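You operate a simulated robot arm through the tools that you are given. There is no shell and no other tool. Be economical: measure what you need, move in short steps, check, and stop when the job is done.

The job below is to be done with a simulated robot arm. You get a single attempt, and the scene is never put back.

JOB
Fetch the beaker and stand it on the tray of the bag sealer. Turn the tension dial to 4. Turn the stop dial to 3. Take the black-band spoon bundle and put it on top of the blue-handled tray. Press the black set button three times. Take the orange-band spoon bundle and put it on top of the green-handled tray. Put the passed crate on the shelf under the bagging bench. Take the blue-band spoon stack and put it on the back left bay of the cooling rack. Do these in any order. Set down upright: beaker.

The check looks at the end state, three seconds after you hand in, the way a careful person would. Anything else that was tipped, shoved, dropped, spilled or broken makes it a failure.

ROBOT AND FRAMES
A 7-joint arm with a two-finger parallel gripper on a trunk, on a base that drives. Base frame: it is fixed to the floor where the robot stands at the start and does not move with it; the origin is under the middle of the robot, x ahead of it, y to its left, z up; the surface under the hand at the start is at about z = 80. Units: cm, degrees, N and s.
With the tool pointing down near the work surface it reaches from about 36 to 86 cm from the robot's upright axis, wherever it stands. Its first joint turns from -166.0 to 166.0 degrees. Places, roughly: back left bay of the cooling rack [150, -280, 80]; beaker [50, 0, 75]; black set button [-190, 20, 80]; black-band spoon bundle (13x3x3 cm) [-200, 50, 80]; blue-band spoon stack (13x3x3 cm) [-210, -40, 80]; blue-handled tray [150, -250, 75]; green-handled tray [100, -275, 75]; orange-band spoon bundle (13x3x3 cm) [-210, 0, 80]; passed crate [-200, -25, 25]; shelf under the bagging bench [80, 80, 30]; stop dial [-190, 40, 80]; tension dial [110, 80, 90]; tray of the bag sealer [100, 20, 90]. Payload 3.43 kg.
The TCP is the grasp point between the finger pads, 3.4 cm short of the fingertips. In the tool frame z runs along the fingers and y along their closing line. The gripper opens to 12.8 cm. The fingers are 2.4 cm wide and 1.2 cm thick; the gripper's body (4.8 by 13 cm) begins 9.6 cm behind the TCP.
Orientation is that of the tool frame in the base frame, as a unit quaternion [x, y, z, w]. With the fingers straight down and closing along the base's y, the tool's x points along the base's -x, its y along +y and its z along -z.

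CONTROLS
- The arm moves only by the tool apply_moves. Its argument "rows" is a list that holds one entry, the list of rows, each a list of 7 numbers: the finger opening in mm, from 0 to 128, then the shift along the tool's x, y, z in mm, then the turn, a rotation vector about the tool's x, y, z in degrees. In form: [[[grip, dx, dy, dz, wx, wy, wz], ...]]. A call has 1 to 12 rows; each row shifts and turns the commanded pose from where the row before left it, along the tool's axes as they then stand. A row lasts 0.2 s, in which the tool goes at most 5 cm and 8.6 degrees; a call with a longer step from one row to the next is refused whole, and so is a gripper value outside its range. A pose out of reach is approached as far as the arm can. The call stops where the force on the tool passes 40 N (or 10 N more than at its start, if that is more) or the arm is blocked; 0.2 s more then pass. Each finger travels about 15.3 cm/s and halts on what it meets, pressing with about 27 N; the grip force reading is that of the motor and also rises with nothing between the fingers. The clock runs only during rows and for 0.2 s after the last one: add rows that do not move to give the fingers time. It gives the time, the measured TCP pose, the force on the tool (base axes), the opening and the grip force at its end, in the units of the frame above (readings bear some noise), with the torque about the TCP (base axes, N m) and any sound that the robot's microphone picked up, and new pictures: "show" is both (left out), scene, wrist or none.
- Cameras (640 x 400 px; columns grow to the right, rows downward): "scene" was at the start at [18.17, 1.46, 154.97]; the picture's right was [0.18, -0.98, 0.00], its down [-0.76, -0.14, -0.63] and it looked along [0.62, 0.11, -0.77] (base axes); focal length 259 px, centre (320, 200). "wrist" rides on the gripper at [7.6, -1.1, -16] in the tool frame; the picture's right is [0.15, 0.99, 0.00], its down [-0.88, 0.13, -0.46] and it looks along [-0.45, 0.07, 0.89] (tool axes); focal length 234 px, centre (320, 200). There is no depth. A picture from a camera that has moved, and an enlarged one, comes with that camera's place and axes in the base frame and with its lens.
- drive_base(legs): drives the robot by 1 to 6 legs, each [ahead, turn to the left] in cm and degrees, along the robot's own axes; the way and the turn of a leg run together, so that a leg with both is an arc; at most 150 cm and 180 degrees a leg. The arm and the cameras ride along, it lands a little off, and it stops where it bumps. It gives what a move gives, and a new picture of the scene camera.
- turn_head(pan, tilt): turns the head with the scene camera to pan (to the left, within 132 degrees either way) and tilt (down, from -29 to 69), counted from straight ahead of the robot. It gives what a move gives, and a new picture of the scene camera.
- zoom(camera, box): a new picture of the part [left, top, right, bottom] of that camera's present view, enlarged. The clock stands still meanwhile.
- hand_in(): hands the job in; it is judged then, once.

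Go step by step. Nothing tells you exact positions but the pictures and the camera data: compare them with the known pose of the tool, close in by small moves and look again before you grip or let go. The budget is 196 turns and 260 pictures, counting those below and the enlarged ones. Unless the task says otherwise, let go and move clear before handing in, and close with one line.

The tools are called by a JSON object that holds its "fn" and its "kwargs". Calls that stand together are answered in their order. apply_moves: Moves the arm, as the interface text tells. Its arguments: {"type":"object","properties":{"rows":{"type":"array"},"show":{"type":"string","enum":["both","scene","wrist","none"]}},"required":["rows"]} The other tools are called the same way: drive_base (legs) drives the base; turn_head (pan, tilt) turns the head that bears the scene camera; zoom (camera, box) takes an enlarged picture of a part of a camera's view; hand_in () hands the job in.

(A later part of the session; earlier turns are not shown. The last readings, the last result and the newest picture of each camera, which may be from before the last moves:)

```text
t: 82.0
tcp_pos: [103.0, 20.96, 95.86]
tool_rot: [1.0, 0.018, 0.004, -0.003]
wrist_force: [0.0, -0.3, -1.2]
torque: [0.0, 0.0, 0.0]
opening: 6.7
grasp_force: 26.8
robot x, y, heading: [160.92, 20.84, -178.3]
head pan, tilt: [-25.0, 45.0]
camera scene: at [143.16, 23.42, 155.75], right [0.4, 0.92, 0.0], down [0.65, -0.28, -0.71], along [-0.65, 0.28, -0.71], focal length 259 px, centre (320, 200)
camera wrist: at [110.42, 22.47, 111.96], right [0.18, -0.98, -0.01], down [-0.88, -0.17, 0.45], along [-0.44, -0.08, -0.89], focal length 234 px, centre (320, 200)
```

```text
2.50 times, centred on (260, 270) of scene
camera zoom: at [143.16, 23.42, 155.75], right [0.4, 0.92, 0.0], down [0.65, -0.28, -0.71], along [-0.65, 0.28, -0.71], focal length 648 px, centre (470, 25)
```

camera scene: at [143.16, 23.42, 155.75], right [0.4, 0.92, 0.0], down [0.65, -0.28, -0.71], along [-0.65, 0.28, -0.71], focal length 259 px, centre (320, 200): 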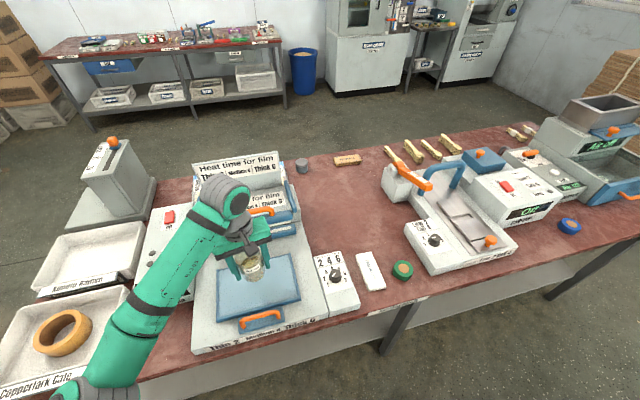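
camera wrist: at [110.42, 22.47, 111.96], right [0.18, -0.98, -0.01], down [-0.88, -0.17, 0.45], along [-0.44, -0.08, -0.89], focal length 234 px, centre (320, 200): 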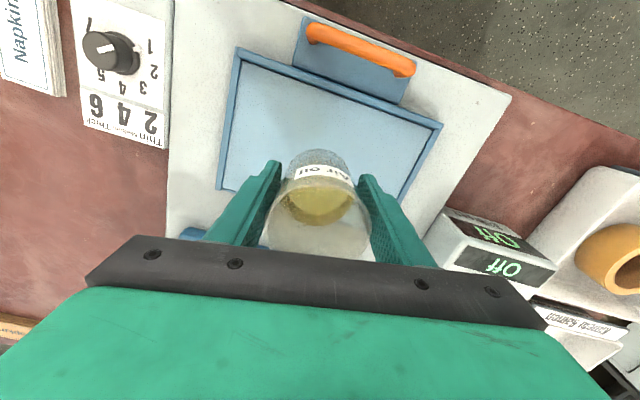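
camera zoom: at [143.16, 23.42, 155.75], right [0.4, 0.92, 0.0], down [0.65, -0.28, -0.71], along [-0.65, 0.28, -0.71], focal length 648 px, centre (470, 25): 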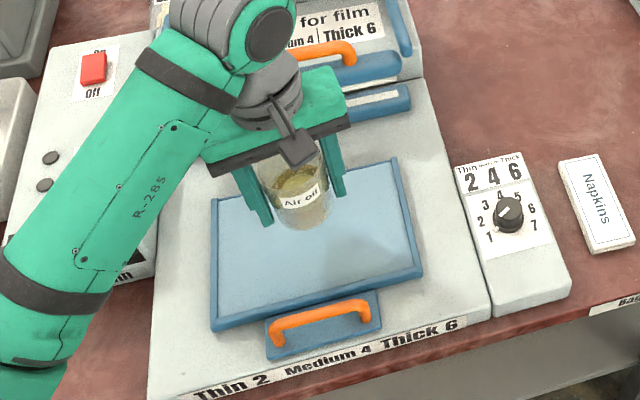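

{"fn": "apply_moves", "kwargs": {"rows": [[[55, 0, 0, 15, 0, 0, 0], [55, 0, 0, 10, 0, 0, 0], [55, 0, 0, 8, 0, 0, 0], [55, 0, 0, 0, 0, 0, 0]]], "show": "scene"}}

{"fn": "zoom", "kwargs": {"camera": "scene", "box": [220, 230, 300, 300]}}

```text
t: 83.0
tcp_pos: [103.11, 21.12, 92.65]
tool_rot: [1.0, 0.018, 0.005, -0.003]
wrist_force: [-0.1, -0.3, -0.9]
torque: [-0.02, -0.02, 0.0]
opening: 6.68
grasp_force: 27.3
robot x, y, heading: [160.82, 20.54, -178.4]
head pan, tilt: [-25.0, 45.0]
camera scene: at [143.16, 23.42, 155.75], right [0.4, 0.92, 0.0], down [0.65, -0.28, -0.71], along [-0.65, 0.28, -0.71], focal length 259 px, centre (320, 200)
```

scene: 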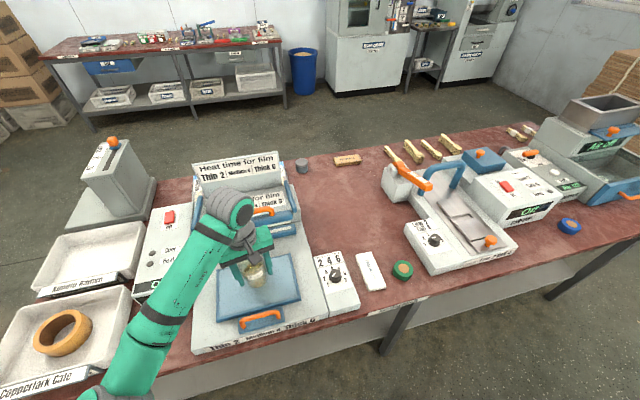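

```text
5.71 times, centred on (260, 265) of scene
camera zoom: at [143.16, 23.42, 155.75], right [0.4, 0.92, 0.0], down [0.65, -0.28, -0.71], along [-0.65, 0.28, -0.71], focal length 1481 px, centre (663, -171)
```

zoom: 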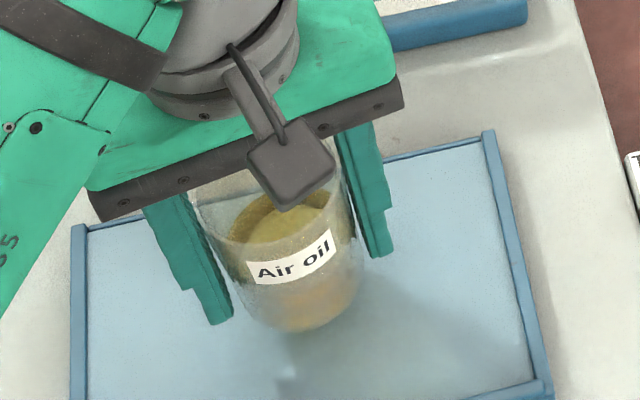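

Still hovering. I'll lower in 3 mm steps and watch the force.

{"fn": "apply_moves", "kwargs": {"rows": [[[55, 0, 0, 4, 0, 0, 0], [55, 0, 0, 3, 0, 0, 0], [55, 0, 0, 3, 0, 0, 0], [55, 0, 0, 0, 0, 0, 0]]], "show": "none"}}

{"fn": "apply_moves", "kwargs": {"rows": [[[55, 0, 0, 3, 0, 0, 0], [55, 0, 0, 3, 0, 0, 0], [55, 0, 0, 0, 0, 0, 0]]], "show": "none"}}

{"fn": "zoom", "kwargs": {"camera": "scene", "box": [220, 230, 300, 300]}}

```text
t: 84.0
tcp_pos: [103.13, 21.23, 91.67]
tool_rot: [1.0, 0.019, 0.005, -0.004]
wrist_force: [-0.7, 0.2, -0.9]
torque: [-0.01, 0.01, 0.0]
opening: 6.68
grasp_force: 26.6
robot x, y, heading: [160.99, 20.43, -178.3]
head pan, tilt: [-25.0, 45.0]
```

```text
t: 84.8
tcp_pos: [103.09, 21.13, 91.01]
tool_rot: [1.0, 0.018, 0.004, -0.004]
wrist_force: [0.9, -0.1, -1.6]
torque: [0.02, -0.03, -0.01]
opening: 6.7
grasp_force: 26.8
robot x, y, heading: [160.8, 20.33, -178.4]
head pan, tilt: [-25.0, 45.0]
```

```text
5.71 times, centred on (260, 265) of scene
camera zoom: at [143.16, 23.42, 155.75], right [0.4, 0.92, 0.0], down [0.65, -0.28, -0.71], along [-0.65, 0.28, -0.71], focal length 1481 px, centre (663, -171)
```

zoom: 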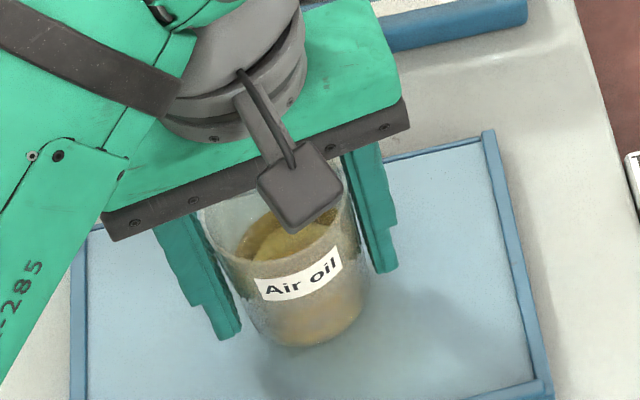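

{"fn": "apply_moves", "kwargs": {"rows": [[[55, 0, 0, 3, 0, 0, 0], [55, 0, 0, 2, 0, 0, 0], [55, 0, 0, 0, 0, 0, 0]]], "show": "none"}}

{"fn": "apply_moves", "kwargs": {"rows": [[[55, 0, 0, 3, 0, 0, 0], [55, 0, 0, 2, 0, 0, 0], [55, 0, 0, 0, 0, 0, 0]]], "show": "none"}}

{"fn": "zoom", "kwargs": {"camera": "scene", "box": [220, 230, 300, 300]}}

```text
t: 85.6
tcp_pos: [102.85, 21.22, 90.53]
tool_rot: [1.0, 0.018, 0.004, -0.004]
wrist_force: [1.2, 2.6, 10.6]
torque: [-0.18, 0.1, -0.02]
opening: 6.68
grasp_force: 27.4
robot x, y, heading: [160.81, 20.35, -178.1]
head pan, tilt: [-25.0, 45.0]
```

```text
t: 86.4
tcp_pos: [103.03, 21.19, 89.97]
tool_rot: [1.0, 0.02, 0.005, -0.003]
wrist_force: [0.7, 0.8, 2.2]
torque: [-0.06, 0.0, -0.01]
opening: 6.74
grasp_force: 27.1
robot x, y, heading: [160.74, 20.35, -178.4]
head pan, tilt: [-25.0, 45.0]
```

```text
5.71 times, centred on (260, 265) of scene
camera zoom: at [143.17, 23.42, 155.75], right [0.39, 0.92, 0.0], down [0.65, -0.28, -0.71], along [-0.65, 0.28, -0.71], focal length 1481 px, centre (663, -171)
```

zoom: 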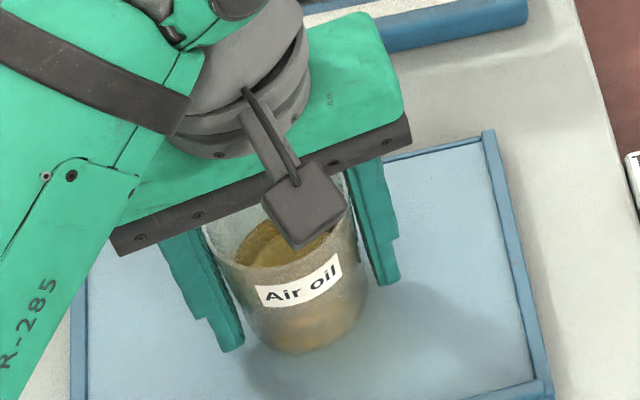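

Contact was felt and the beaker now stands on the tray. I'll open gently and rise.

{"fn": "apply_moves", "kwargs": {"rows": [[[70, 0, 0, 0, 0, 0, 0], [80, 0, 0, 0, 0, 0, 0], [100, 0, 0, 0, 0, 0, 0], [105, 0, 0, 0, 0, 0, 0], [105, 0, 0, -20, 0, 0, 0], [105, 0, 0, -35, 0, 0, 0], [105, 0, 0, -40, 0, 0, 0], [105, 0, 0, -40, 0, 0, 0], [105, 0, 0, -40, 0, 0, 0], [105, 0, 0, -40, 0, 0, 0], [105, 0, 0, -40, 0, 0, 0], [105, 0, 0, 0, 0, 0, 0]]], "show": "both"}}

{"fn": "zoom", "kwargs": {"camera": "scene", "box": [390, 200, 490, 280]}}

```text
t: 89.0
tcp_pos: [102.88, 20.88, 115.67]
tool_rot: [1.0, 0.018, 0.004, -0.003]
wrist_force: [-0.9, -0.9, 0.5]
torque: [0.0, 0.01, 0.02]
opening: 10.53
grasp_force: 0.0
robot x, y, heading: [161.06, 20.46, -178.6]
head pan, tilt: [-25.0, 45.0]
camera scene: at [143.16, 23.42, 155.75], right [0.4, 0.92, 0.0], down [0.65, -0.28, -0.71], along [-0.65, 0.28, -0.71], focal length 259 px, centre (320, 200)
camera wrist: at [110.32, 22.38, 131.69], right [0.18, -0.98, -0.01], down [-0.88, -0.17, 0.45], along [-0.44, -0.08, -0.89], focal length 234 px, centre (320, 200)
```

scene: 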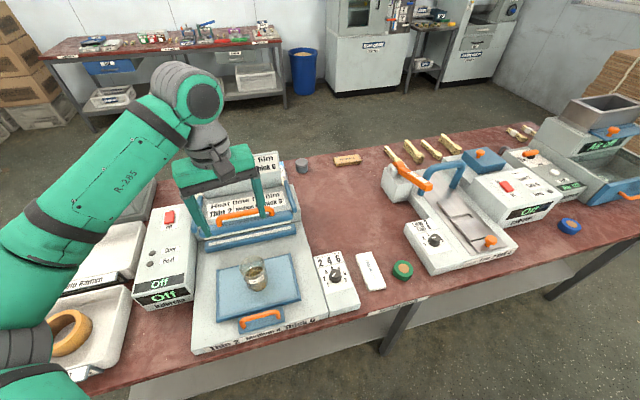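
wrist: 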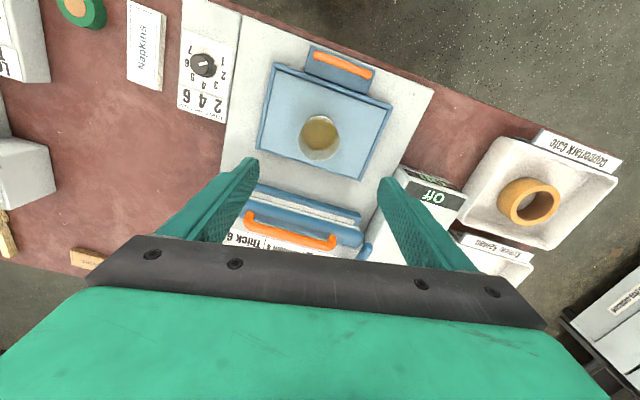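

```text
5.00 times, centred on (440, 240) of scene
camera zoom: at [143.16, 23.42, 155.75], right [0.4, 0.92, 0.0], down [0.65, -0.28, -0.71], along [-0.65, 0.28, -0.71], focal length 1296 px, centre (-280, 0)
```

zoom: 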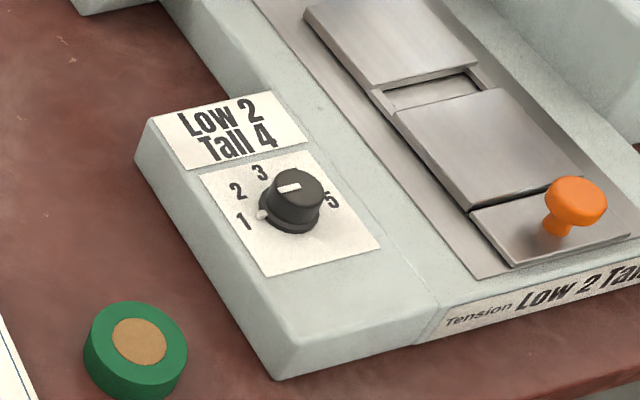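

The beaker stands upright on the tray. The tension dial (1–5) is near [113, 75, 88]; I'll drive along the bench to face it.

{"fn": "drive_base", "kwargs": {"legs": [[0, -91.5], [54, 0], [0, 90]]}}

{"fn": "turn_head", "kwargs": {"pan": 0, "tilt": 55}}

```text
t: 100.9
tcp_pos: [102.16, 74.5, 115.59]
tool_rot: [1.0, 0.02, 0.004, -0.003]
wrist_force: [-0.3, 0.4, 0.3]
torque: [0.0, 0.03, 0.01]
opening: 10.53
grasp_force: 0.1
robot x, y, heading: [160.27, 74.33, -178.2]
head pan, tilt: [-25.0, 45.0]
camera scene: at [142.35, 77.08, 155.75], right [0.39, 0.92, 0.0], down [0.65, -0.28, -0.71], along [-0.65, 0.28, -0.71], focal length 259 px, centre (320, 200)
```

scene: 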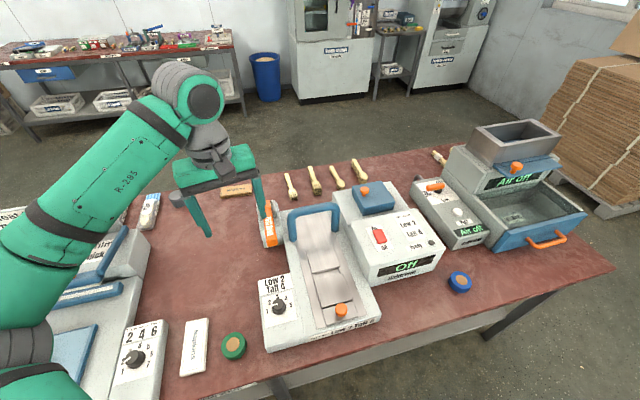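

```text
t: 101.8
tcp_pos: [102.26, 74.44, 115.63]
tool_rot: [1.0, 0.02, 0.004, -0.003]
wrist_force: [-0.9, -0.5, -0.9]
torque: [-0.02, 0.01, 0.02]
opening: 10.47
grasp_force: 0.0
robot x, y, heading: [159.87, 74.16, -178.0]
head pan, tilt: [0.0, 55.0]
camera scene: at [142.63, 73.66, 154.41], right [-0.03, 1.0, 0.0], down [0.82, 0.03, -0.57], along [-0.57, -0.02, -0.82], focal length 259 px, centre (320, 200)
```

scene: 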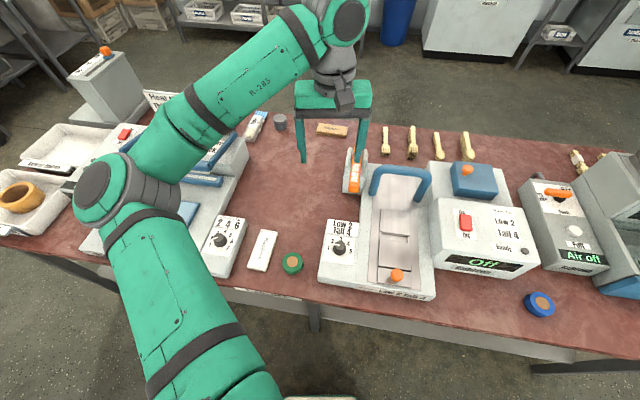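

{"fn": "apply_moves", "kwargs": {"rows": [[[60, 40, -12, 0, 0, 0, 0], [60, 40, -12, 0, 0, 0, 0], [60, 25, -8, 20, 0, 0, 0], [60, 0, 0, 20, 0, 0, 0], [60, 0, 0, 0, 0, 0, 0]]], "show": "wrist"}}

{"fn": "zoom", "kwargs": {"camera": "scene", "box": [310, 205, 390, 285]}}

{"fn": "zoom", "kwargs": {"camera": "wrist", "box": [240, 30, 400, 200]}}

```text
t: 103.0
tcp_pos: [112.42, 78.13, 111.5]
tool_rot: [1.0, 0.02, 0.004, -0.004]
wrist_force: [0.1, -0.3, 0.5]
torque: [-0.02, 0.0, 0.02]
opening: 6.01
grasp_force: 0.1
robot x, y, heading: [160.33, 74.29, -178.0]
head pan, tilt: [0.0, 55.0]
camera wrist: at [119.83, 79.58, 127.63], right [0.19, -0.98, -0.01], down [-0.88, -0.17, 0.45], along [-0.44, -0.08, -0.89], focal length 234 px, centre (320, 200)
```

wrist: 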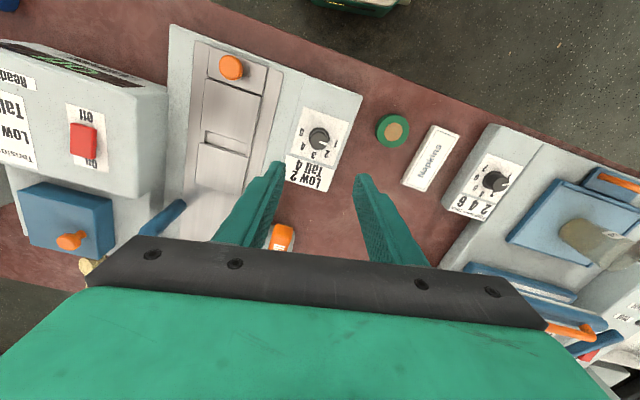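

```text
5.00 times, centred on (350, 245) of scene
camera zoom: at [142.63, 73.65, 154.41], right [-0.03, 1.0, 0.0], down [0.82, 0.03, -0.57], along [-0.57, -0.02, -0.82], focal length 1296 px, centre (170, -25)
```

zoom: 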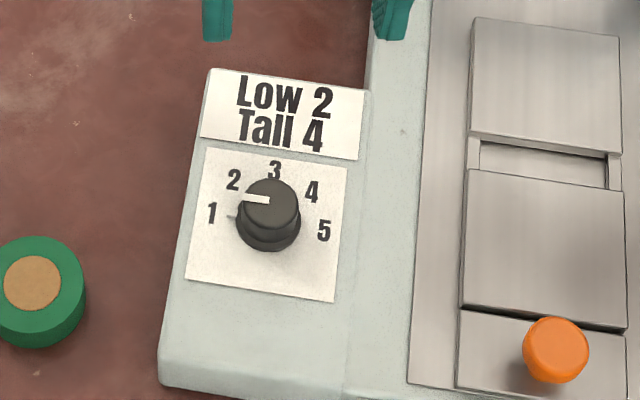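

```text
2.35 times, centred on (320, 115) of wrist
camera zoom: at [119.83, 79.58, 127.63], right [0.19, -0.98, -0.01], down [-0.88, -0.17, 0.45], along [-0.44, -0.08, -0.89], focal length 551 px, centre (320, 400)
```

zoom: 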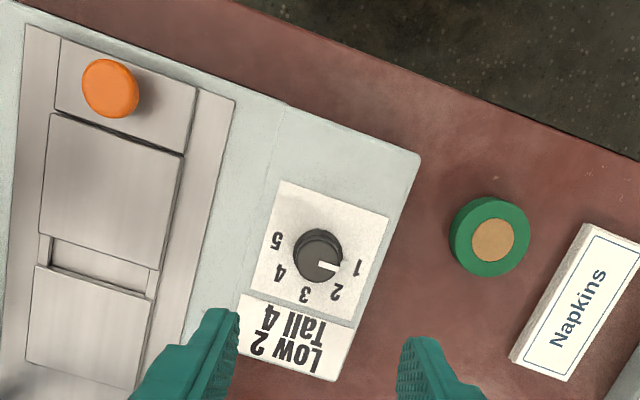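

The tension dial's pointer is at 1; the numbers step 45° clockwise, so it needs 135° clockwise. The knob top is near [111.6, 78.2, 88.7]. I'll pre-rotate the tool the other way, above the knob.

{"fn": "apply_moves", "kwargs": {"rows": [[[50, -8, -1, 30, 0, 0, -8.4], [50, 0, 0, 30, 0, 0, 0], [50, 0, 0, 30, 0, 0, 0]]], "show": "none"}}

{"fn": "apply_moves", "kwargs": {"rows": [[[50, 0, 0, 0, 0, 0, -8.4], [50, 0, 0, 0, 0, 0, -8.4], [50, 0, 0, 0, 0, 0, -8.4], [50, 0, 0, 0, 0, 0, -8.4], [50, 0, 0, 0, 0, 0, -8.4], [50, 0, 0, 0, 0, 0, -8.4], [50, 0, 0, 0, 0, 0, -8.4], [50, 0, 0, 0, 0, 0, 0]]], "show": "both"}}

{"fn": "zoom", "kwargs": {"camera": "scene", "box": [310, 205, 390, 285]}}

```text
t: 103.8
tcp_pos: [111.83, 78.2, 102.53]
tool_rot: [0.996, 0.093, 0.003, -0.004]
wrist_force: [-0.7, -1.3, 0.1]
torque: [0.01, 0.01, -0.01]
opening: 4.97
grasp_force: 0.0
robot x, y, heading: [160.37, 74.47, -178.0]
head pan, tilt: [0.0, 55.0]
```

```text
t: 105.6
tcp_pos: [111.88, 78.29, 102.65]
tool_rot: [0.821, 0.571, 0.004, 0.0]
wrist_force: [-0.7, 0.3, 1.0]
torque: [0.01, 0.0, 0.0]
opening: 5.02
grasp_force: 0.1
robot x, y, heading: [160.01, 73.87, -177.8]
head pan, tilt: [0.0, 55.0]
camera scene: at [142.63, 73.65, 154.41], right [-0.03, 1.0, 0.0], down [0.82, 0.03, -0.57], along [-0.57, -0.02, -0.82], focal length 259 px, centre (320, 200)
camera wrist: at [113.25, 85.83, 118.74], right [0.98, -0.21, 0.01], down [-0.19, -0.87, 0.45], along [-0.09, -0.44, -0.89], focal length 234 px, centre (320, 200)
```

scene: 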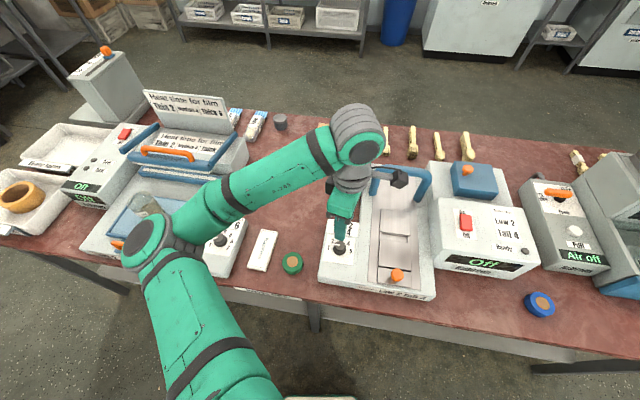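
wrist: 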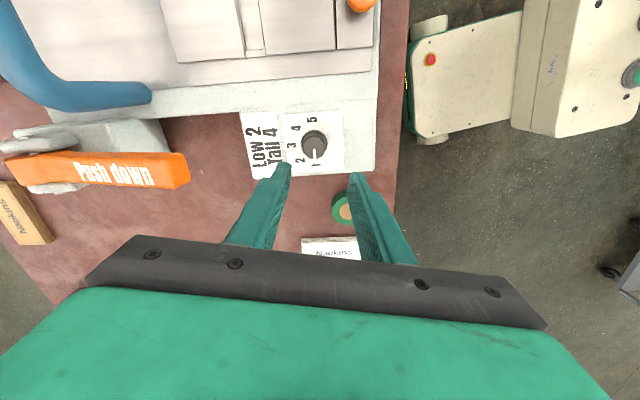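

```text
5.00 times, centred on (350, 245) of scene
camera zoom: at [142.63, 73.65, 154.41], right [-0.03, 1.0, 0.0], down [0.82, 0.03, -0.57], along [-0.57, -0.02, -0.82], focal length 1296 px, centre (170, -25)
```

zoom: 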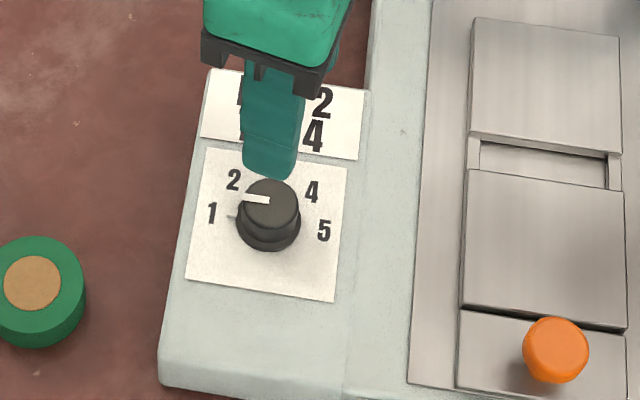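

{"fn": "apply_moves", "kwargs": {"rows": [[[50, 1, -3, 40, 0, 0, 0], [50, 0, 0, 40, 0, 0, 0], [50, 0, 0, 20, 0, 0, 0], [50, 0, 0, 0, 0, 0, 0]]], "show": "both"}}

{"fn": "zoom", "kwargs": {"camera": "scene", "box": [310, 205, 390, 285]}}

{"fn": "zoom", "kwargs": {"camera": "wrist", "box": [220, 90, 420, 240]}}

```text
t: 106.6
tcp_pos: [111.52, 78.6, 92.71]
tool_rot: [0.822, 0.57, 0.005, 0.0]
wrist_force: [0.2, 0.1, -0.3]
torque: [0.02, -0.02, 0.01]
opening: 5.0
grasp_force: 0.0
robot x, y, heading: [160.08, 74.24, -178.0]
head pan, tilt: [0.0, 55.0]
camera scene: at [142.63, 73.65, 154.41], right [-0.03, 1.0, 0.0], down [0.82, 0.03, -0.57], along [-0.57, -0.02, -0.82], focal length 259 px, centre (320, 200)
camera wrist: at [112.98, 86.14, 108.65], right [0.98, -0.21, 0.01], down [-0.19, -0.87, 0.45], along [-0.09, -0.44, -0.89], focal length 234 px, centre (320, 200)
```

scene: 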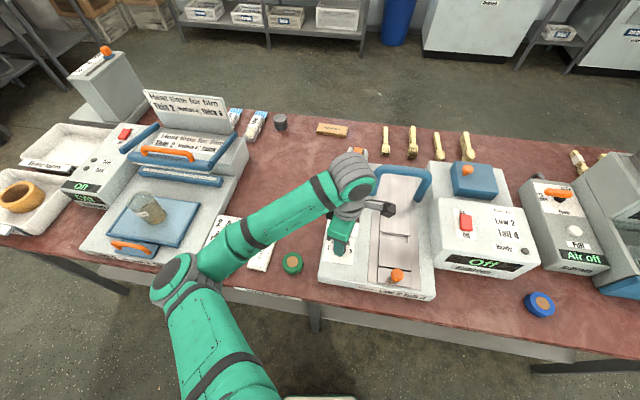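
wrist: 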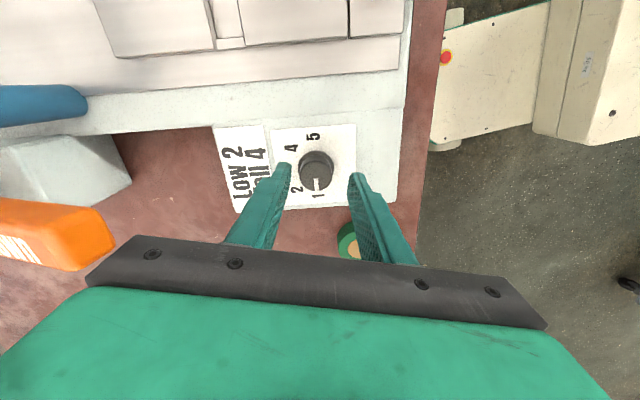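

```text
5.00 times, centred on (350, 245) of scene
camera zoom: at [142.63, 73.65, 154.41], right [-0.03, 1.0, 0.0], down [0.82, 0.03, -0.57], along [-0.57, -0.02, -0.82], focal length 1296 px, centre (170, -25)
```

zoom: 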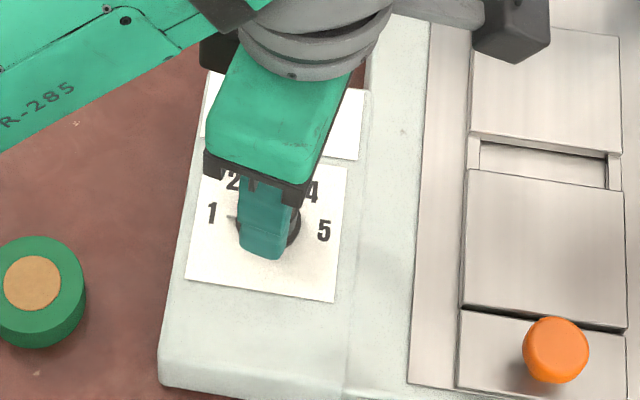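

```text
2.67 times, centred on (320, 165) of wrist
camera zoom: at [112.98, 86.14, 108.65], right [0.98, -0.21, 0.01], down [-0.19, -0.87, 0.45], along [-0.09, -0.44, -0.89], focal length 624 px, centre (320, 293)
```

zoom: 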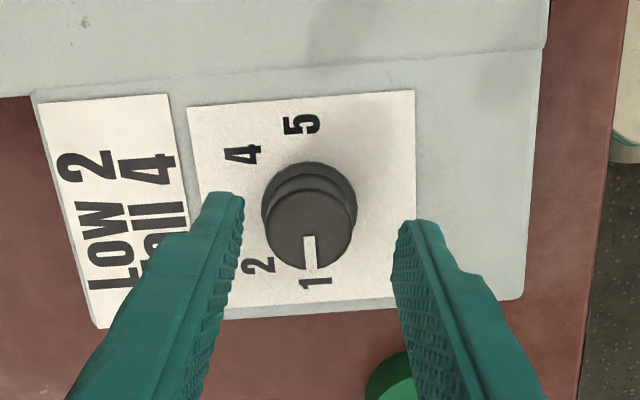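

The knob lies centred between the fingers. I'll descend to knob depth and close.

{"fn": "apply_moves", "kwargs": {"rows": [[[50, 0, -2, 12, 0, 0, 0], [50, 0, 0, 10, 0, 0, 0], [50, 0, 0, 0, 0, 0, 0], [25, 0, 0, 0, 0, 0, 0], [20, 0, 0, 0, 0, 0, 0], [20, 0, 0, 0, 0, 0, 0]]], "show": "wrist"}}

```text
t: 108.0
tcp_pos: [111.29, 78.63, 90.46]
tool_rot: [0.822, 0.57, 0.005, -0.002]
wrist_force: [-28.9, 13.2, -5.7]
torque: [0.95, 0.98, -0.18]
opening: 3.06
grasp_force: 45.0
robot x, y, heading: [160.1, 74.43, -177.9]
head pan, tilt: [0.0, 55.0]
camera wrist: at [112.75, 86.26, 106.53], right [0.98, -0.21, 0.0], down [-0.19, -0.87, 0.45], along [-0.09, -0.44, -0.89], focal length 234 px, centre (320, 200)
```

wrist: 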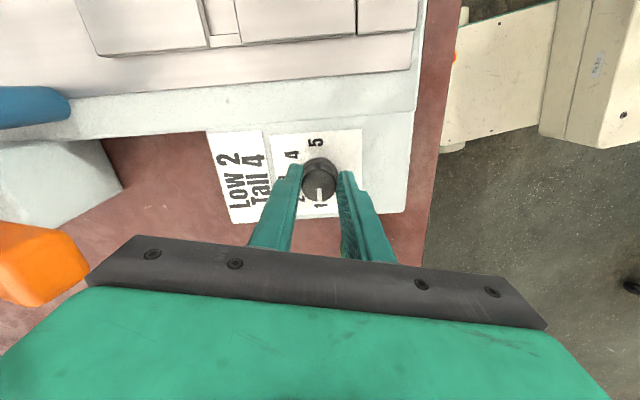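

Gripped at 3.06 cm, but there's side force along -y of the tool; I'll shift a little that way to centre.

{"fn": "apply_moves", "kwargs": {"rows": [[[20, 0, -2, 0, 0, 0, 0], [20, 0, -1, 0, 0, 0, 0], [20, 0, 0, 0, 0, 0, 0]]], "show": "none"}}

```text
t: 108.8
tcp_pos: [111.17, 78.66, 90.53]
tool_rot: [0.822, 0.569, 0.007, 0.001]
wrist_force: [0.6, 3.5, 12.1]
torque: [0.23, -0.42, 0.01]
opening: 3.08
grasp_force: 45.1
robot x, y, heading: [160.34, 74.11, -178.0]
head pan, tilt: [0.0, 55.0]
```

Centred now. Turning the knob clockwise, first half.

{"fn": "apply_moves", "kwargs": {"rows": [[[20, 0, 0, 0, 0, 0, 8], [20, 0, 0, 0, 0, 0, 8], [20, 0, 0, 0, 0, 0, 8], [20, 0, 0, 0, 0, 0, 8], [20, 0, 0, 0, 0, 0, 8], [20, 0, 0, 0, 0, 0, 8], [20, 0, 0, 0, 0, 0, 0]]], "show": "both"}}

{"fn": "zoom", "kwargs": {"camera": "wrist", "box": [240, 110, 400, 230]}}

```text
t: 109.6
tcp_pos: [111.38, 78.64, 90.49]
tool_rot: [0.926, 0.378, 0.008, 0.003]
wrist_force: [8.2, -4.0, 9.9]
torque: [-0.28, -0.24, 0.06]
opening: 3.06
grasp_force: 45.1
robot x, y, heading: [160.43, 74.16, -178.2]
head pan, tilt: [0.0, 55.0]
stopped in row 4: the force on the tool passed its limit at 41 N (the readings are from after the stop); the commanded pose is now the measured one
camera scene: at [142.68, 73.64, 154.41], right [-0.03, 1.0, 0.0], down [0.82, 0.03, -0.57], along [-0.57, -0.02, -0.82], focal length 259 px, centre (320, 200)
camera wrist: at [115.82, 84.86, 106.53], right [0.8, -0.6, 0.01], down [-0.54, -0.71, 0.45], along [-0.26, -0.36, -0.89], focal length 234 px, centre (320, 200)
```

scene: 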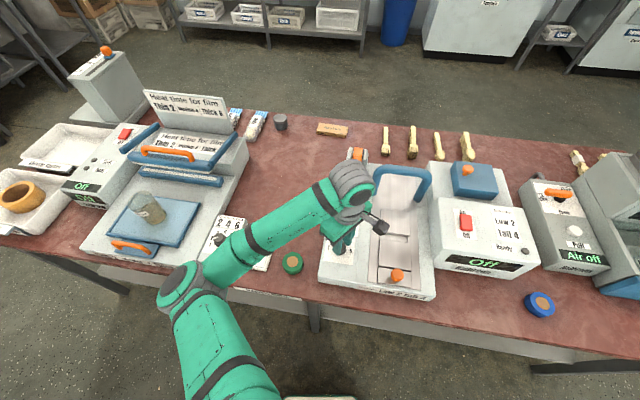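
wrist: 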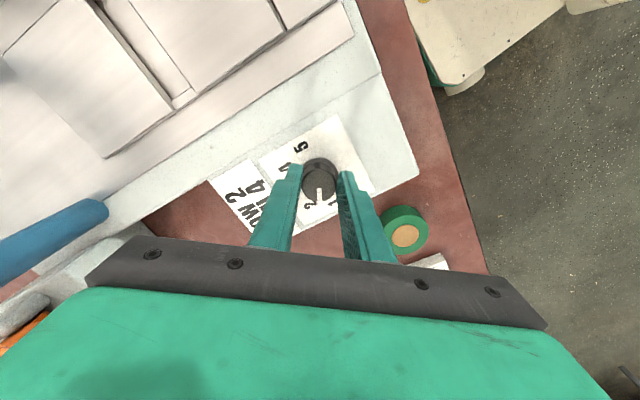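

```text
3.33 times, centred on (320, 170) of wrist
camera zoom: at [115.82, 84.86, 106.53], right [0.8, -0.6, 0.01], down [-0.54, -0.71, 0.45], along [-0.26, -0.36, -0.89], focal length 781 px, centre (320, 300)
```

zoom: 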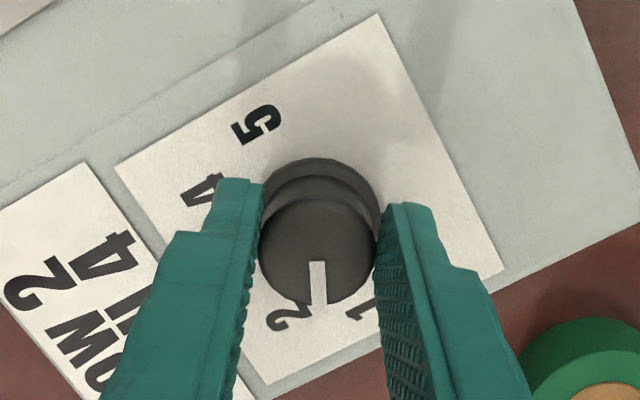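

The knob turns with the fingers. Continuing in smaller steps.

{"fn": "apply_moves", "kwargs": {"rows": [[[20, 0, 0, -1, 0, 0, 5], [20, 0, 0, 0, 0, 0, 5], [20, 0, 0, 0, 0, 0, 5], [20, 0, 0, 0, 0, 0, 5], [20, 0, 0, 0, 0, 0, 5], [20, 0, 0, 0, 0, 0, 5], [20, 0, 0, 0, 0, 0, 5], [20, 0, 0, 0, 0, 0, 5]]], "show": "none"}}

```text
t: 110.5
tcp_pos: [111.43, 78.42, 90.43]
tool_rot: [0.969, 0.246, 0.009, 0.004]
wrist_force: [4.7, -1.6, 4.4]
torque: [-0.16, -0.26, 0.01]
opening: 3.08
grasp_force: 45.3
robot x, y, heading: [160.26, 74.39, -178.0]
head pan, tilt: [0.0, 55.0]
stopped in row 4: the force on the tool passed its limit at 42 N (the readings are from after the stop); the commanded pose is now the measured one
```

{"fn": "apply_moves", "kwargs": {"rows": [[[20, 0, 0, 0, 0, 0, 5], [20, 0, 0, 0, 0, 0, 5], [20, 0, 0, 0, 0, 0, 5], [20, 0, 0, 0, 0, 0, 5], [20, 0, 0, 0, 0, 0, 5], [20, 0, 0, 0, 0, 0, 5]]], "show": "none"}}

{"fn": "apply_moves", "kwargs": {"rows": [[[20, 0, 0, 0, 0, 0, 5], [20, 0, 0, 0, 0, 0, 5], [20, 0, 0, 0, 0, 0, 5], [20, 0, 0, 0, 0, 0, 5], [20, 0, 0, 0, 0, 0, 5], [20, 0, 0, 0, 0, 0, 5]]], "show": "wrist"}}

```text
t: 111.9
tcp_pos: [111.69, 78.28, 90.5]
tool_rot: [1.0, -0.013, 0.01, 0.004]
wrist_force: [20.9, -33.6, 7.8]
torque: [-1.04, 0.09, 0.2]
opening: 3.06
grasp_force: 45.1
robot x, y, heading: [159.9, 74.17, -178.2]
head pan, tilt: [0.0, 55.0]
```

```text
t: 112.9
tcp_pos: [111.49, 78.01, 90.5]
tool_rot: [0.986, -0.166, 0.012, 0.005]
wrist_force: [3.5, -5.8, 1.8]
torque: [-0.21, -0.27, 0.01]
opening: 3.07
grasp_force: 45.0
robot x, y, heading: [159.94, 74.22, -178.1]
head pan, tilt: [0.0, 55.0]
stopped in row 4: the force on the tool passed its limit at 51 N (the readings are from after the stop); the commanded pose is now the measured one
camera wrist: at [118.68, 76.97, 106.65], right [-0.19, -0.98, 0.01], down [-0.88, 0.17, 0.43], along [-0.43, 0.07, -0.9], focal length 234 px, centre (320, 200)
```

wrist: 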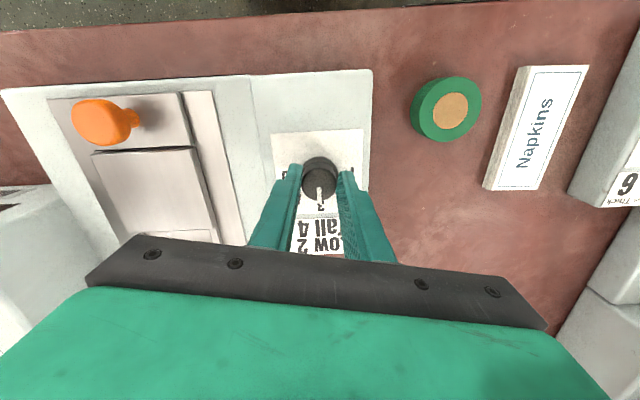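

About 88° done (pointer near 3). Continuing toward 4.

{"fn": "apply_moves", "kwargs": {"rows": [[[20, 0, 0, 0, 0, 0, 5], [20, 0, 0, 0, 0, 0, 5], [20, 0, 0, 0, 0, 0, 5], [20, 0, 0, 0, 0, 0, 5], [20, 0, 0, 0, 0, 0, 0]]], "show": "none"}}

{"fn": "apply_moves", "kwargs": {"rows": [[[20, 0, 0, 0, 0, 0, 5], [20, 0, 0, 0, 0, 0, 5], [20, 0, 0, 0, 0, 0, 5], [20, 0, 0, 0, 0, 0, 0]]], "show": "wrist"}}

{"fn": "zoom", "kwargs": {"camera": "wrist", "box": [240, 110, 400, 230]}}

```text
t: 114.1
tcp_pos: [111.42, 77.88, 90.47]
tool_rot: [0.943, -0.333, 0.012, 0.003]
wrist_force: [-11.7, -34.1, -13.9]
torque: [-1.41, 0.11, 0.14]
opening: 3.07
grasp_force: 44.9
robot x, y, heading: [160.27, 74.17, -178.0]
head pan, tilt: [0.0, 55.0]
```

```text
t: 114.9
tcp_pos: [111.25, 77.77, 90.52]
tool_rot: [0.893, -0.45, 0.013, 0.004]
wrist_force: [-5.8, -5.0, -7.6]
torque: [0.08, 0.26, 0.02]
opening: 3.07
grasp_force: 45.5
robot x, y, heading: [160.25, 74.26, -178.1]
head pan, tilt: [0.0, 55.0]
stopped in row 4: the force on the tool passed its limit at 50 N (the readings are from after the stop); the commanded pose is now the measured one
camera wrist: at [116.44, 72.8, 106.68], right [-0.71, -0.71, 0.0], down [-0.64, 0.64, 0.43], along [-0.31, 0.31, -0.9], focal length 234 px, centre (320, 200)
```

wrist: 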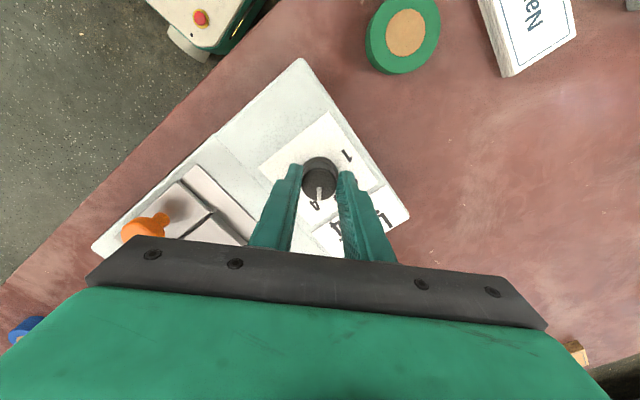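

```text
3.33 times, centred on (320, 170) of wrist
camera zoom: at [116.44, 72.8, 106.68], right [-0.71, -0.71, 0.0], down [-0.64, 0.64, 0.43], along [-0.31, 0.31, -0.9], focal length 781 px, centre (320, 300)
```

zoom: 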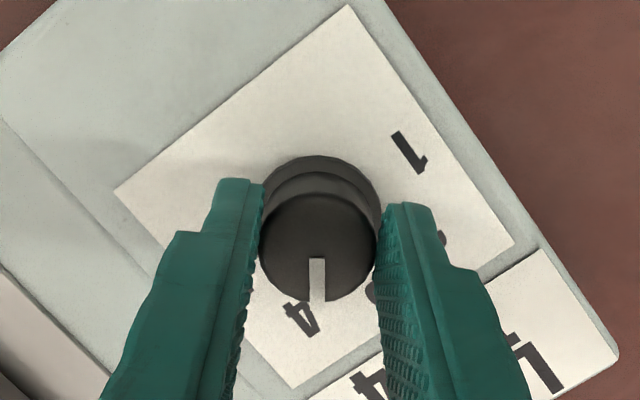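

Just short of 4; about 12° more, then release and look.

{"fn": "apply_moves", "kwargs": {"rows": [[[20, 0, 0, 0, 0, 0, 4], [20, 0, 0, 0, 0, 0, 4], [20, 0, 0, 0, 0, 0, 4], [20, 0, 0, 0, 0, 0, 0]]], "show": "none"}}

{"fn": "apply_moves", "kwargs": {"rows": [[[50, 0, 0, 0, 0, 0, 0], [50, 0, 0, 0, 0, 0, 0], [50, 0, 0, -30, 0, 0, 0], [50, 0, 0, -40, 0, 0, 0], [50, 0, 0, -40, 0, 0, 0], [50, 0, 0, 0, 0, 0, 0]]], "show": "both"}}

{"fn": "zoom", "kwargs": {"camera": "scene", "box": [310, 205, 390, 285]}}

{"fn": "zoom", "kwargs": {"camera": "wrist", "box": [240, 80, 400, 200]}}

```text
t: 115.9
tcp_pos: [111.29, 77.74, 90.48]
tool_rot: [0.841, -0.541, 0.012, 0.003]
wrist_force: [-14.7, -17.1, -0.6]
torque: [-1.55, 0.26, 0.11]
opening: 3.03
grasp_force: 44.7
robot x, y, heading: [160.28, 74.36, -177.6]
head pan, tilt: [0.0, 55.0]
```

```text
t: 117.3
tcp_pos: [111.05, 77.98, 101.75]
tool_rot: [0.841, -0.541, 0.012, 0.003]
wrist_force: [0.5, 0.5, 0.3]
torque: [-0.01, 0.0, 0.0]
opening: 4.99
grasp_force: 0.1
robot x, y, heading: [160.32, 74.33, -178.1]
head pan, tilt: [0.0, 55.0]
camera scene: at [142.63, 73.62, 154.41], right [-0.04, 1.0, 0.0], down [0.82, 0.03, -0.57], along [-0.57, -0.02, -0.82], focal length 259 px, centre (320, 200)
camera wrist: at [115.0, 71.95, 117.88], right [-0.84, -0.54, -0.01], down [-0.49, 0.76, 0.43], along [-0.23, 0.37, -0.9], focal length 234 px, centre (320, 200)
```

scene: 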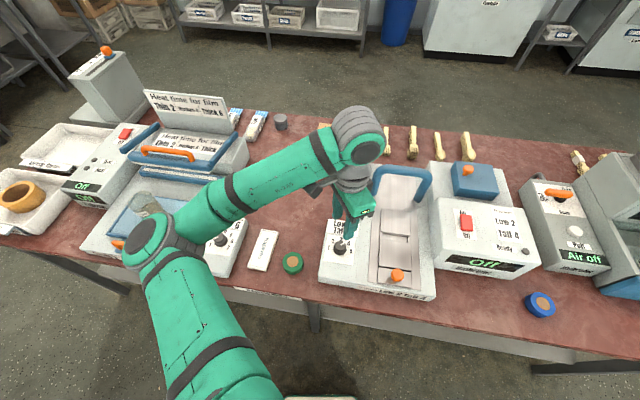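
wrist: 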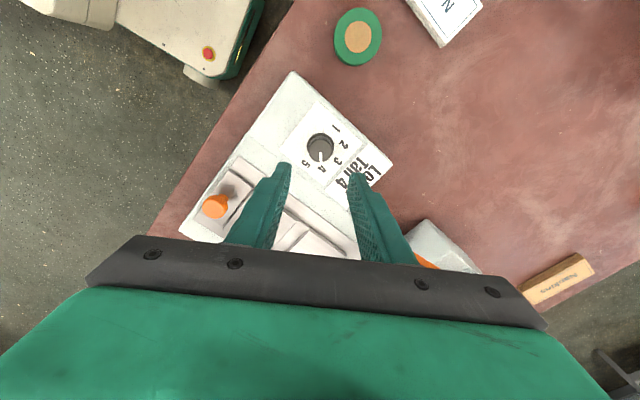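

```text
5.00 times, centred on (350, 245) of scene
camera zoom: at [142.63, 73.62, 154.41], right [-0.04, 1.0, 0.0], down [0.82, 0.03, -0.57], along [-0.57, -0.02, -0.82], focal length 1296 px, centre (170, -25)
```

zoom: 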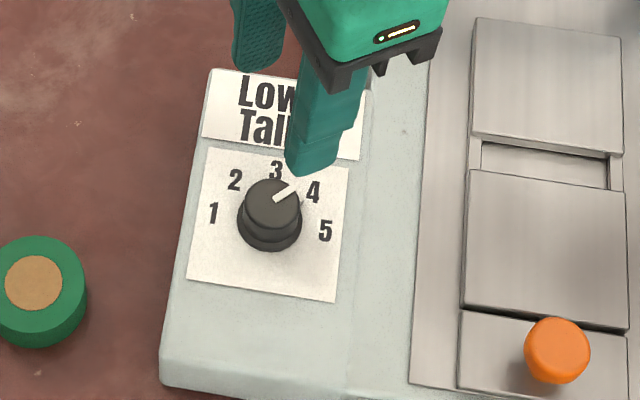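

```text
3.33 times, centred on (320, 140) of wrist
camera zoom: at [115.0, 71.95, 117.88], right [-0.84, -0.54, -0.01], down [-0.49, 0.76, 0.43], along [-0.23, 0.37, -0.9], focal length 781 px, centre (320, 400)
```

zoom: 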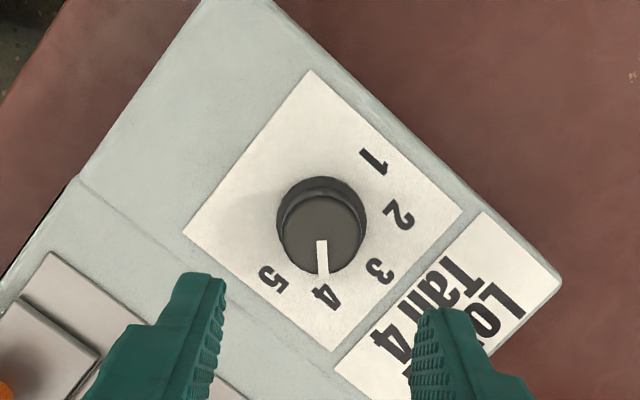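

The tension dial now points to 4. I'll unwind the tool, retract, and drive back around the bench toward the other work area.

{"fn": "apply_moves", "kwargs": {"rows": [[[50, 0, 0, -30, 0, 0, -8.2], [50, 0, 0, -40, 0, 0, -8.2], [50, 0, 0, -40, 0, 0, -8.2], [50, 0, 0, -30, 0, 0, -8.2], [50, 0, 0, 0, 0, 0, -8.2], [50, 0, 0, 0, 0, 0, -8.2], [50, 0, 0, 0, 0, 0, -8.2], [50, 0, 0, 0, 0, 0, -8.2]]], "show": "none"}}

{"fn": "turn_head", "kwargs": {"pan": 0, "tilt": 30}}

{"fn": "drive_base", "kwargs": {"legs": [[0, 88], [84, 0], [84, 0], [0, -88]]}}

```text
t: 119.1
tcp_pos: [110.92, 78.1, 115.54]
tool_rot: [1.0, 0.002, 0.009, 0.009]
wrist_force: [0.4, -0.4, 0.4]
torque: [-0.01, 0.0, 0.03]
opening: 4.99
grasp_force: 0.0
robot x, y, heading: [160.31, 74.08, -178.0]
head pan, tilt: [0.0, 55.0]
```

```text
t: 120.0
tcp_pos: [110.9, 78.16, 115.49]
tool_rot: [1.0, -0.001, 0.008, 0.009]
wrist_force: [0.2, 0.1, -0.4]
torque: [-0.02, 0.02, -0.04]
opening: 4.95
grasp_force: 0.0
robot x, y, heading: [160.25, 74.27, -178.0]
head pan, tilt: [0.0, 30.0]
camera scene: at [140.8, 73.55, 158.0], right [-0.04, 1.0, 0.0], down [0.5, 0.02, -0.87], along [-0.87, -0.03, -0.5], focal length 259 px, centre (320, 200)
```

scene: 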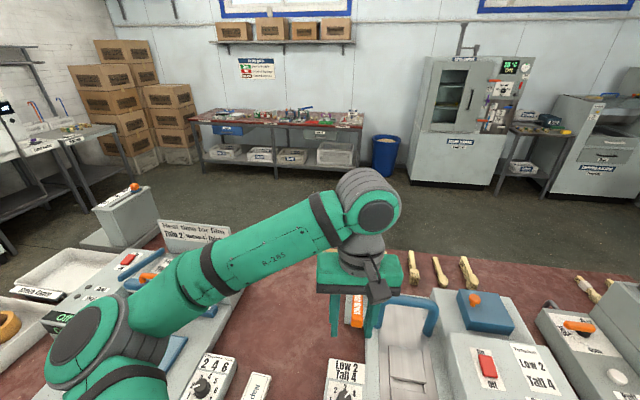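

```text
t: 137.0
tcp_pos: [106.93, -87.84, 115.43]
tool_rot: [1.0, -0.02, 0.008, 0.009]
wrist_force: [-1.0, 0.3, -0.2]
torque: [0.03, -0.02, 0.0]
opening: 5.0
grasp_force: 0.1
robot x, y, heading: [155.94, -94.22, 179.7]
head pan, tilt: [0.0, 30.0]
camera scene: at [136.72, -93.64, 158.01], right [0.01, 1.0, 0.0], down [0.5, 0.0, -0.87], along [-0.87, 0.01, -0.5], focal length 259 px, centre (320, 200)
```

scene: 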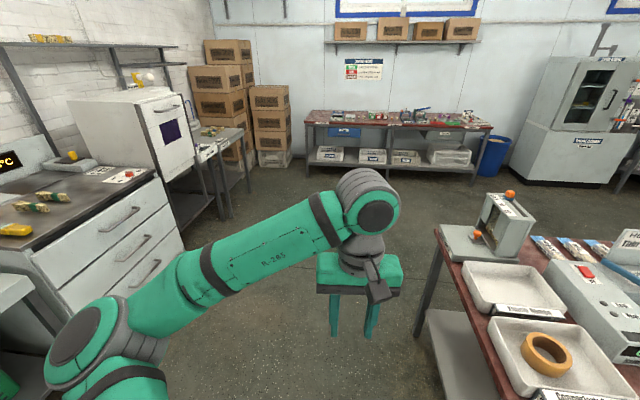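

The second bench with crates beneath is across the room. I'll drive to it and face it.

{"fn": "drive_base", "kwargs": {"legs": [[140, 0], [135, 0], [0, -90], [100, 0], [0, 90]]}}

{"fn": "turn_head", "kwargs": {"pan": 0, "tilt": 48}}

```text
t: 163.9
tcp_pos: [-168.21, 12.95, 115.61]
tool_rot: [1.0, -0.005, 0.008, 0.009]
wrist_force: [-0.2, 0.7, 0.1]
torque: [-0.02, 0.0, 0.03]
opening: 5.0
grasp_force: 0.0
robot x, y, heading: [-118.97, 8.3, -178.6]
head pan, tilt: [0.0, 30.0]
camera scene: at [-138.44, 7.97, 158.01], right [-0.02, 1.0, 0.0], down [0.5, 0.01, -0.87], along [-0.87, -0.02, -0.5], focal length 259 px, centre (320, 200)
```

scene: 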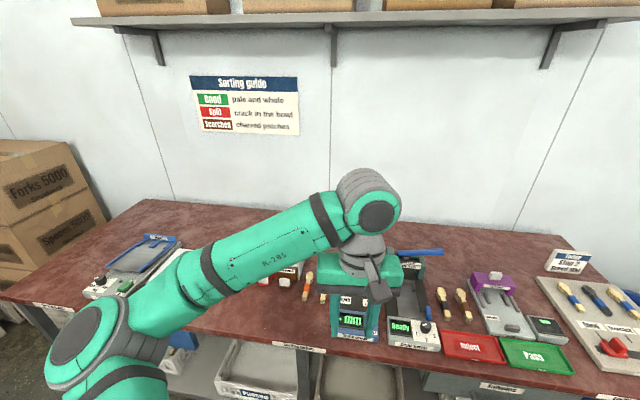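

```text
t: 164.7
tcp_pos: [-168.27, 12.92, 115.45]
tool_rot: [1.0, -0.005, 0.008, 0.009]
wrist_force: [0.0, -0.6, -0.2]
torque: [-0.03, 0.0, -0.02]
opening: 5.0
grasp_force: 0.0
robot x, y, heading: [-119.03, 8.27, -178.6]
head pan, tilt: [0.0, 48.0]
camera scene: at [-137.28, 8.0, 155.34], right [-0.02, 1.0, 0.0], down [0.74, 0.02, -0.67], along [-0.67, -0.02, -0.74], focal length 259 px, centre (320, 200)
```

scene: 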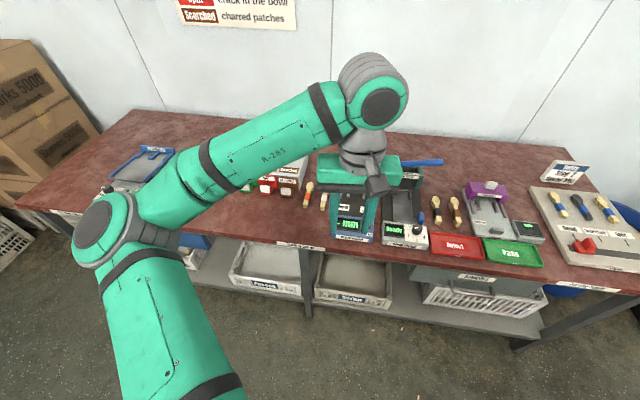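

I'm facing the sorting bench. The arm occludes the middle; I'll pull the tool back and up, then zoom.

{"fn": "apply_moves", "kwargs": {"rows": [[[50, 20, 40, -20, 0, 0, 0], [50, 20, 45, 0, 0, 0, 0], [50, 0, 48, 0, 0, 0, 0], [50, 0, 48, 0, 0, 0, 0], [50, 0, 48, 0, 0, 0, 0], [50, 0, 48, 0, 0, 0, 0], [50, 0, 48, 0, 0, 0, 0], [50, 0, 48, 0, 0, 0, 0]]], "show": "scene"}}

{"fn": "zoom", "kwargs": {"camera": "scene", "box": [230, 140, 430, 265]}}

{"fn": "zoom", "kwargs": {"camera": "scene", "box": [420, 140, 640, 280]}}

```text
t: 166.5
tcp_pos: [-164.72, -24.27, 118.27]
tool_rot: [1.0, -0.006, 0.009, 0.009]
wrist_force: [-0.4, -0.1, -0.4]
torque: [-0.04, 0.0, 0.0]
opening: 4.99
grasp_force: 0.1
robot x, y, heading: [-119.07, 8.67, -178.4]
head pan, tilt: [0.0, 48.0]
camera scene: at [-137.29, 8.02, 155.33], right [-0.02, 1.0, 0.0], down [0.74, 0.02, -0.67], along [-0.67, -0.02, -0.74], focal length 259 px, centre (320, 200)
```

scene: 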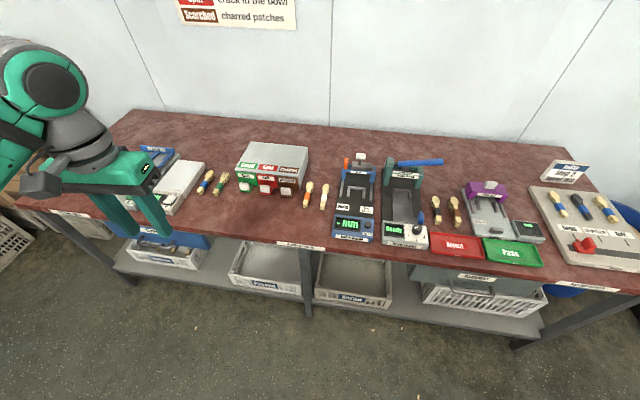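

```text
3.20 times, centred on (330, 202) of scene
camera zoom: at [-137.29, 8.02, 155.33], right [-0.02, 1.0, 0.0], down [0.74, 0.02, -0.67], along [-0.67, -0.02, -0.74], focal length 830 px, centre (288, 192)
```

zoom: 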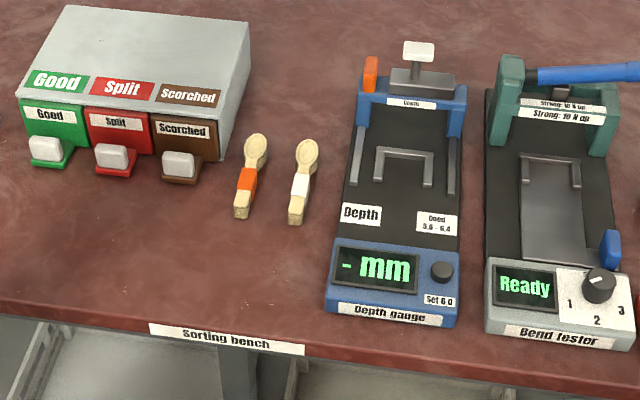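

```text
2.86 times, centred on (530, 210) of scene
camera zoom: at [-137.29, 8.02, 155.33], right [-0.02, 1.0, 0.0], down [0.74, 0.02, -0.67], along [-0.67, -0.02, -0.74], focal length 741 px, centre (-280, 171)
```

zoom: 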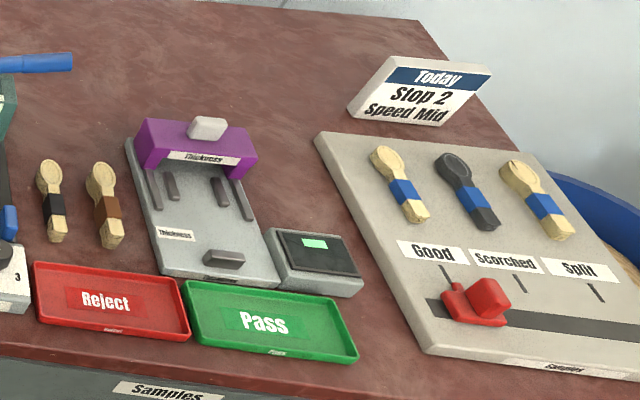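

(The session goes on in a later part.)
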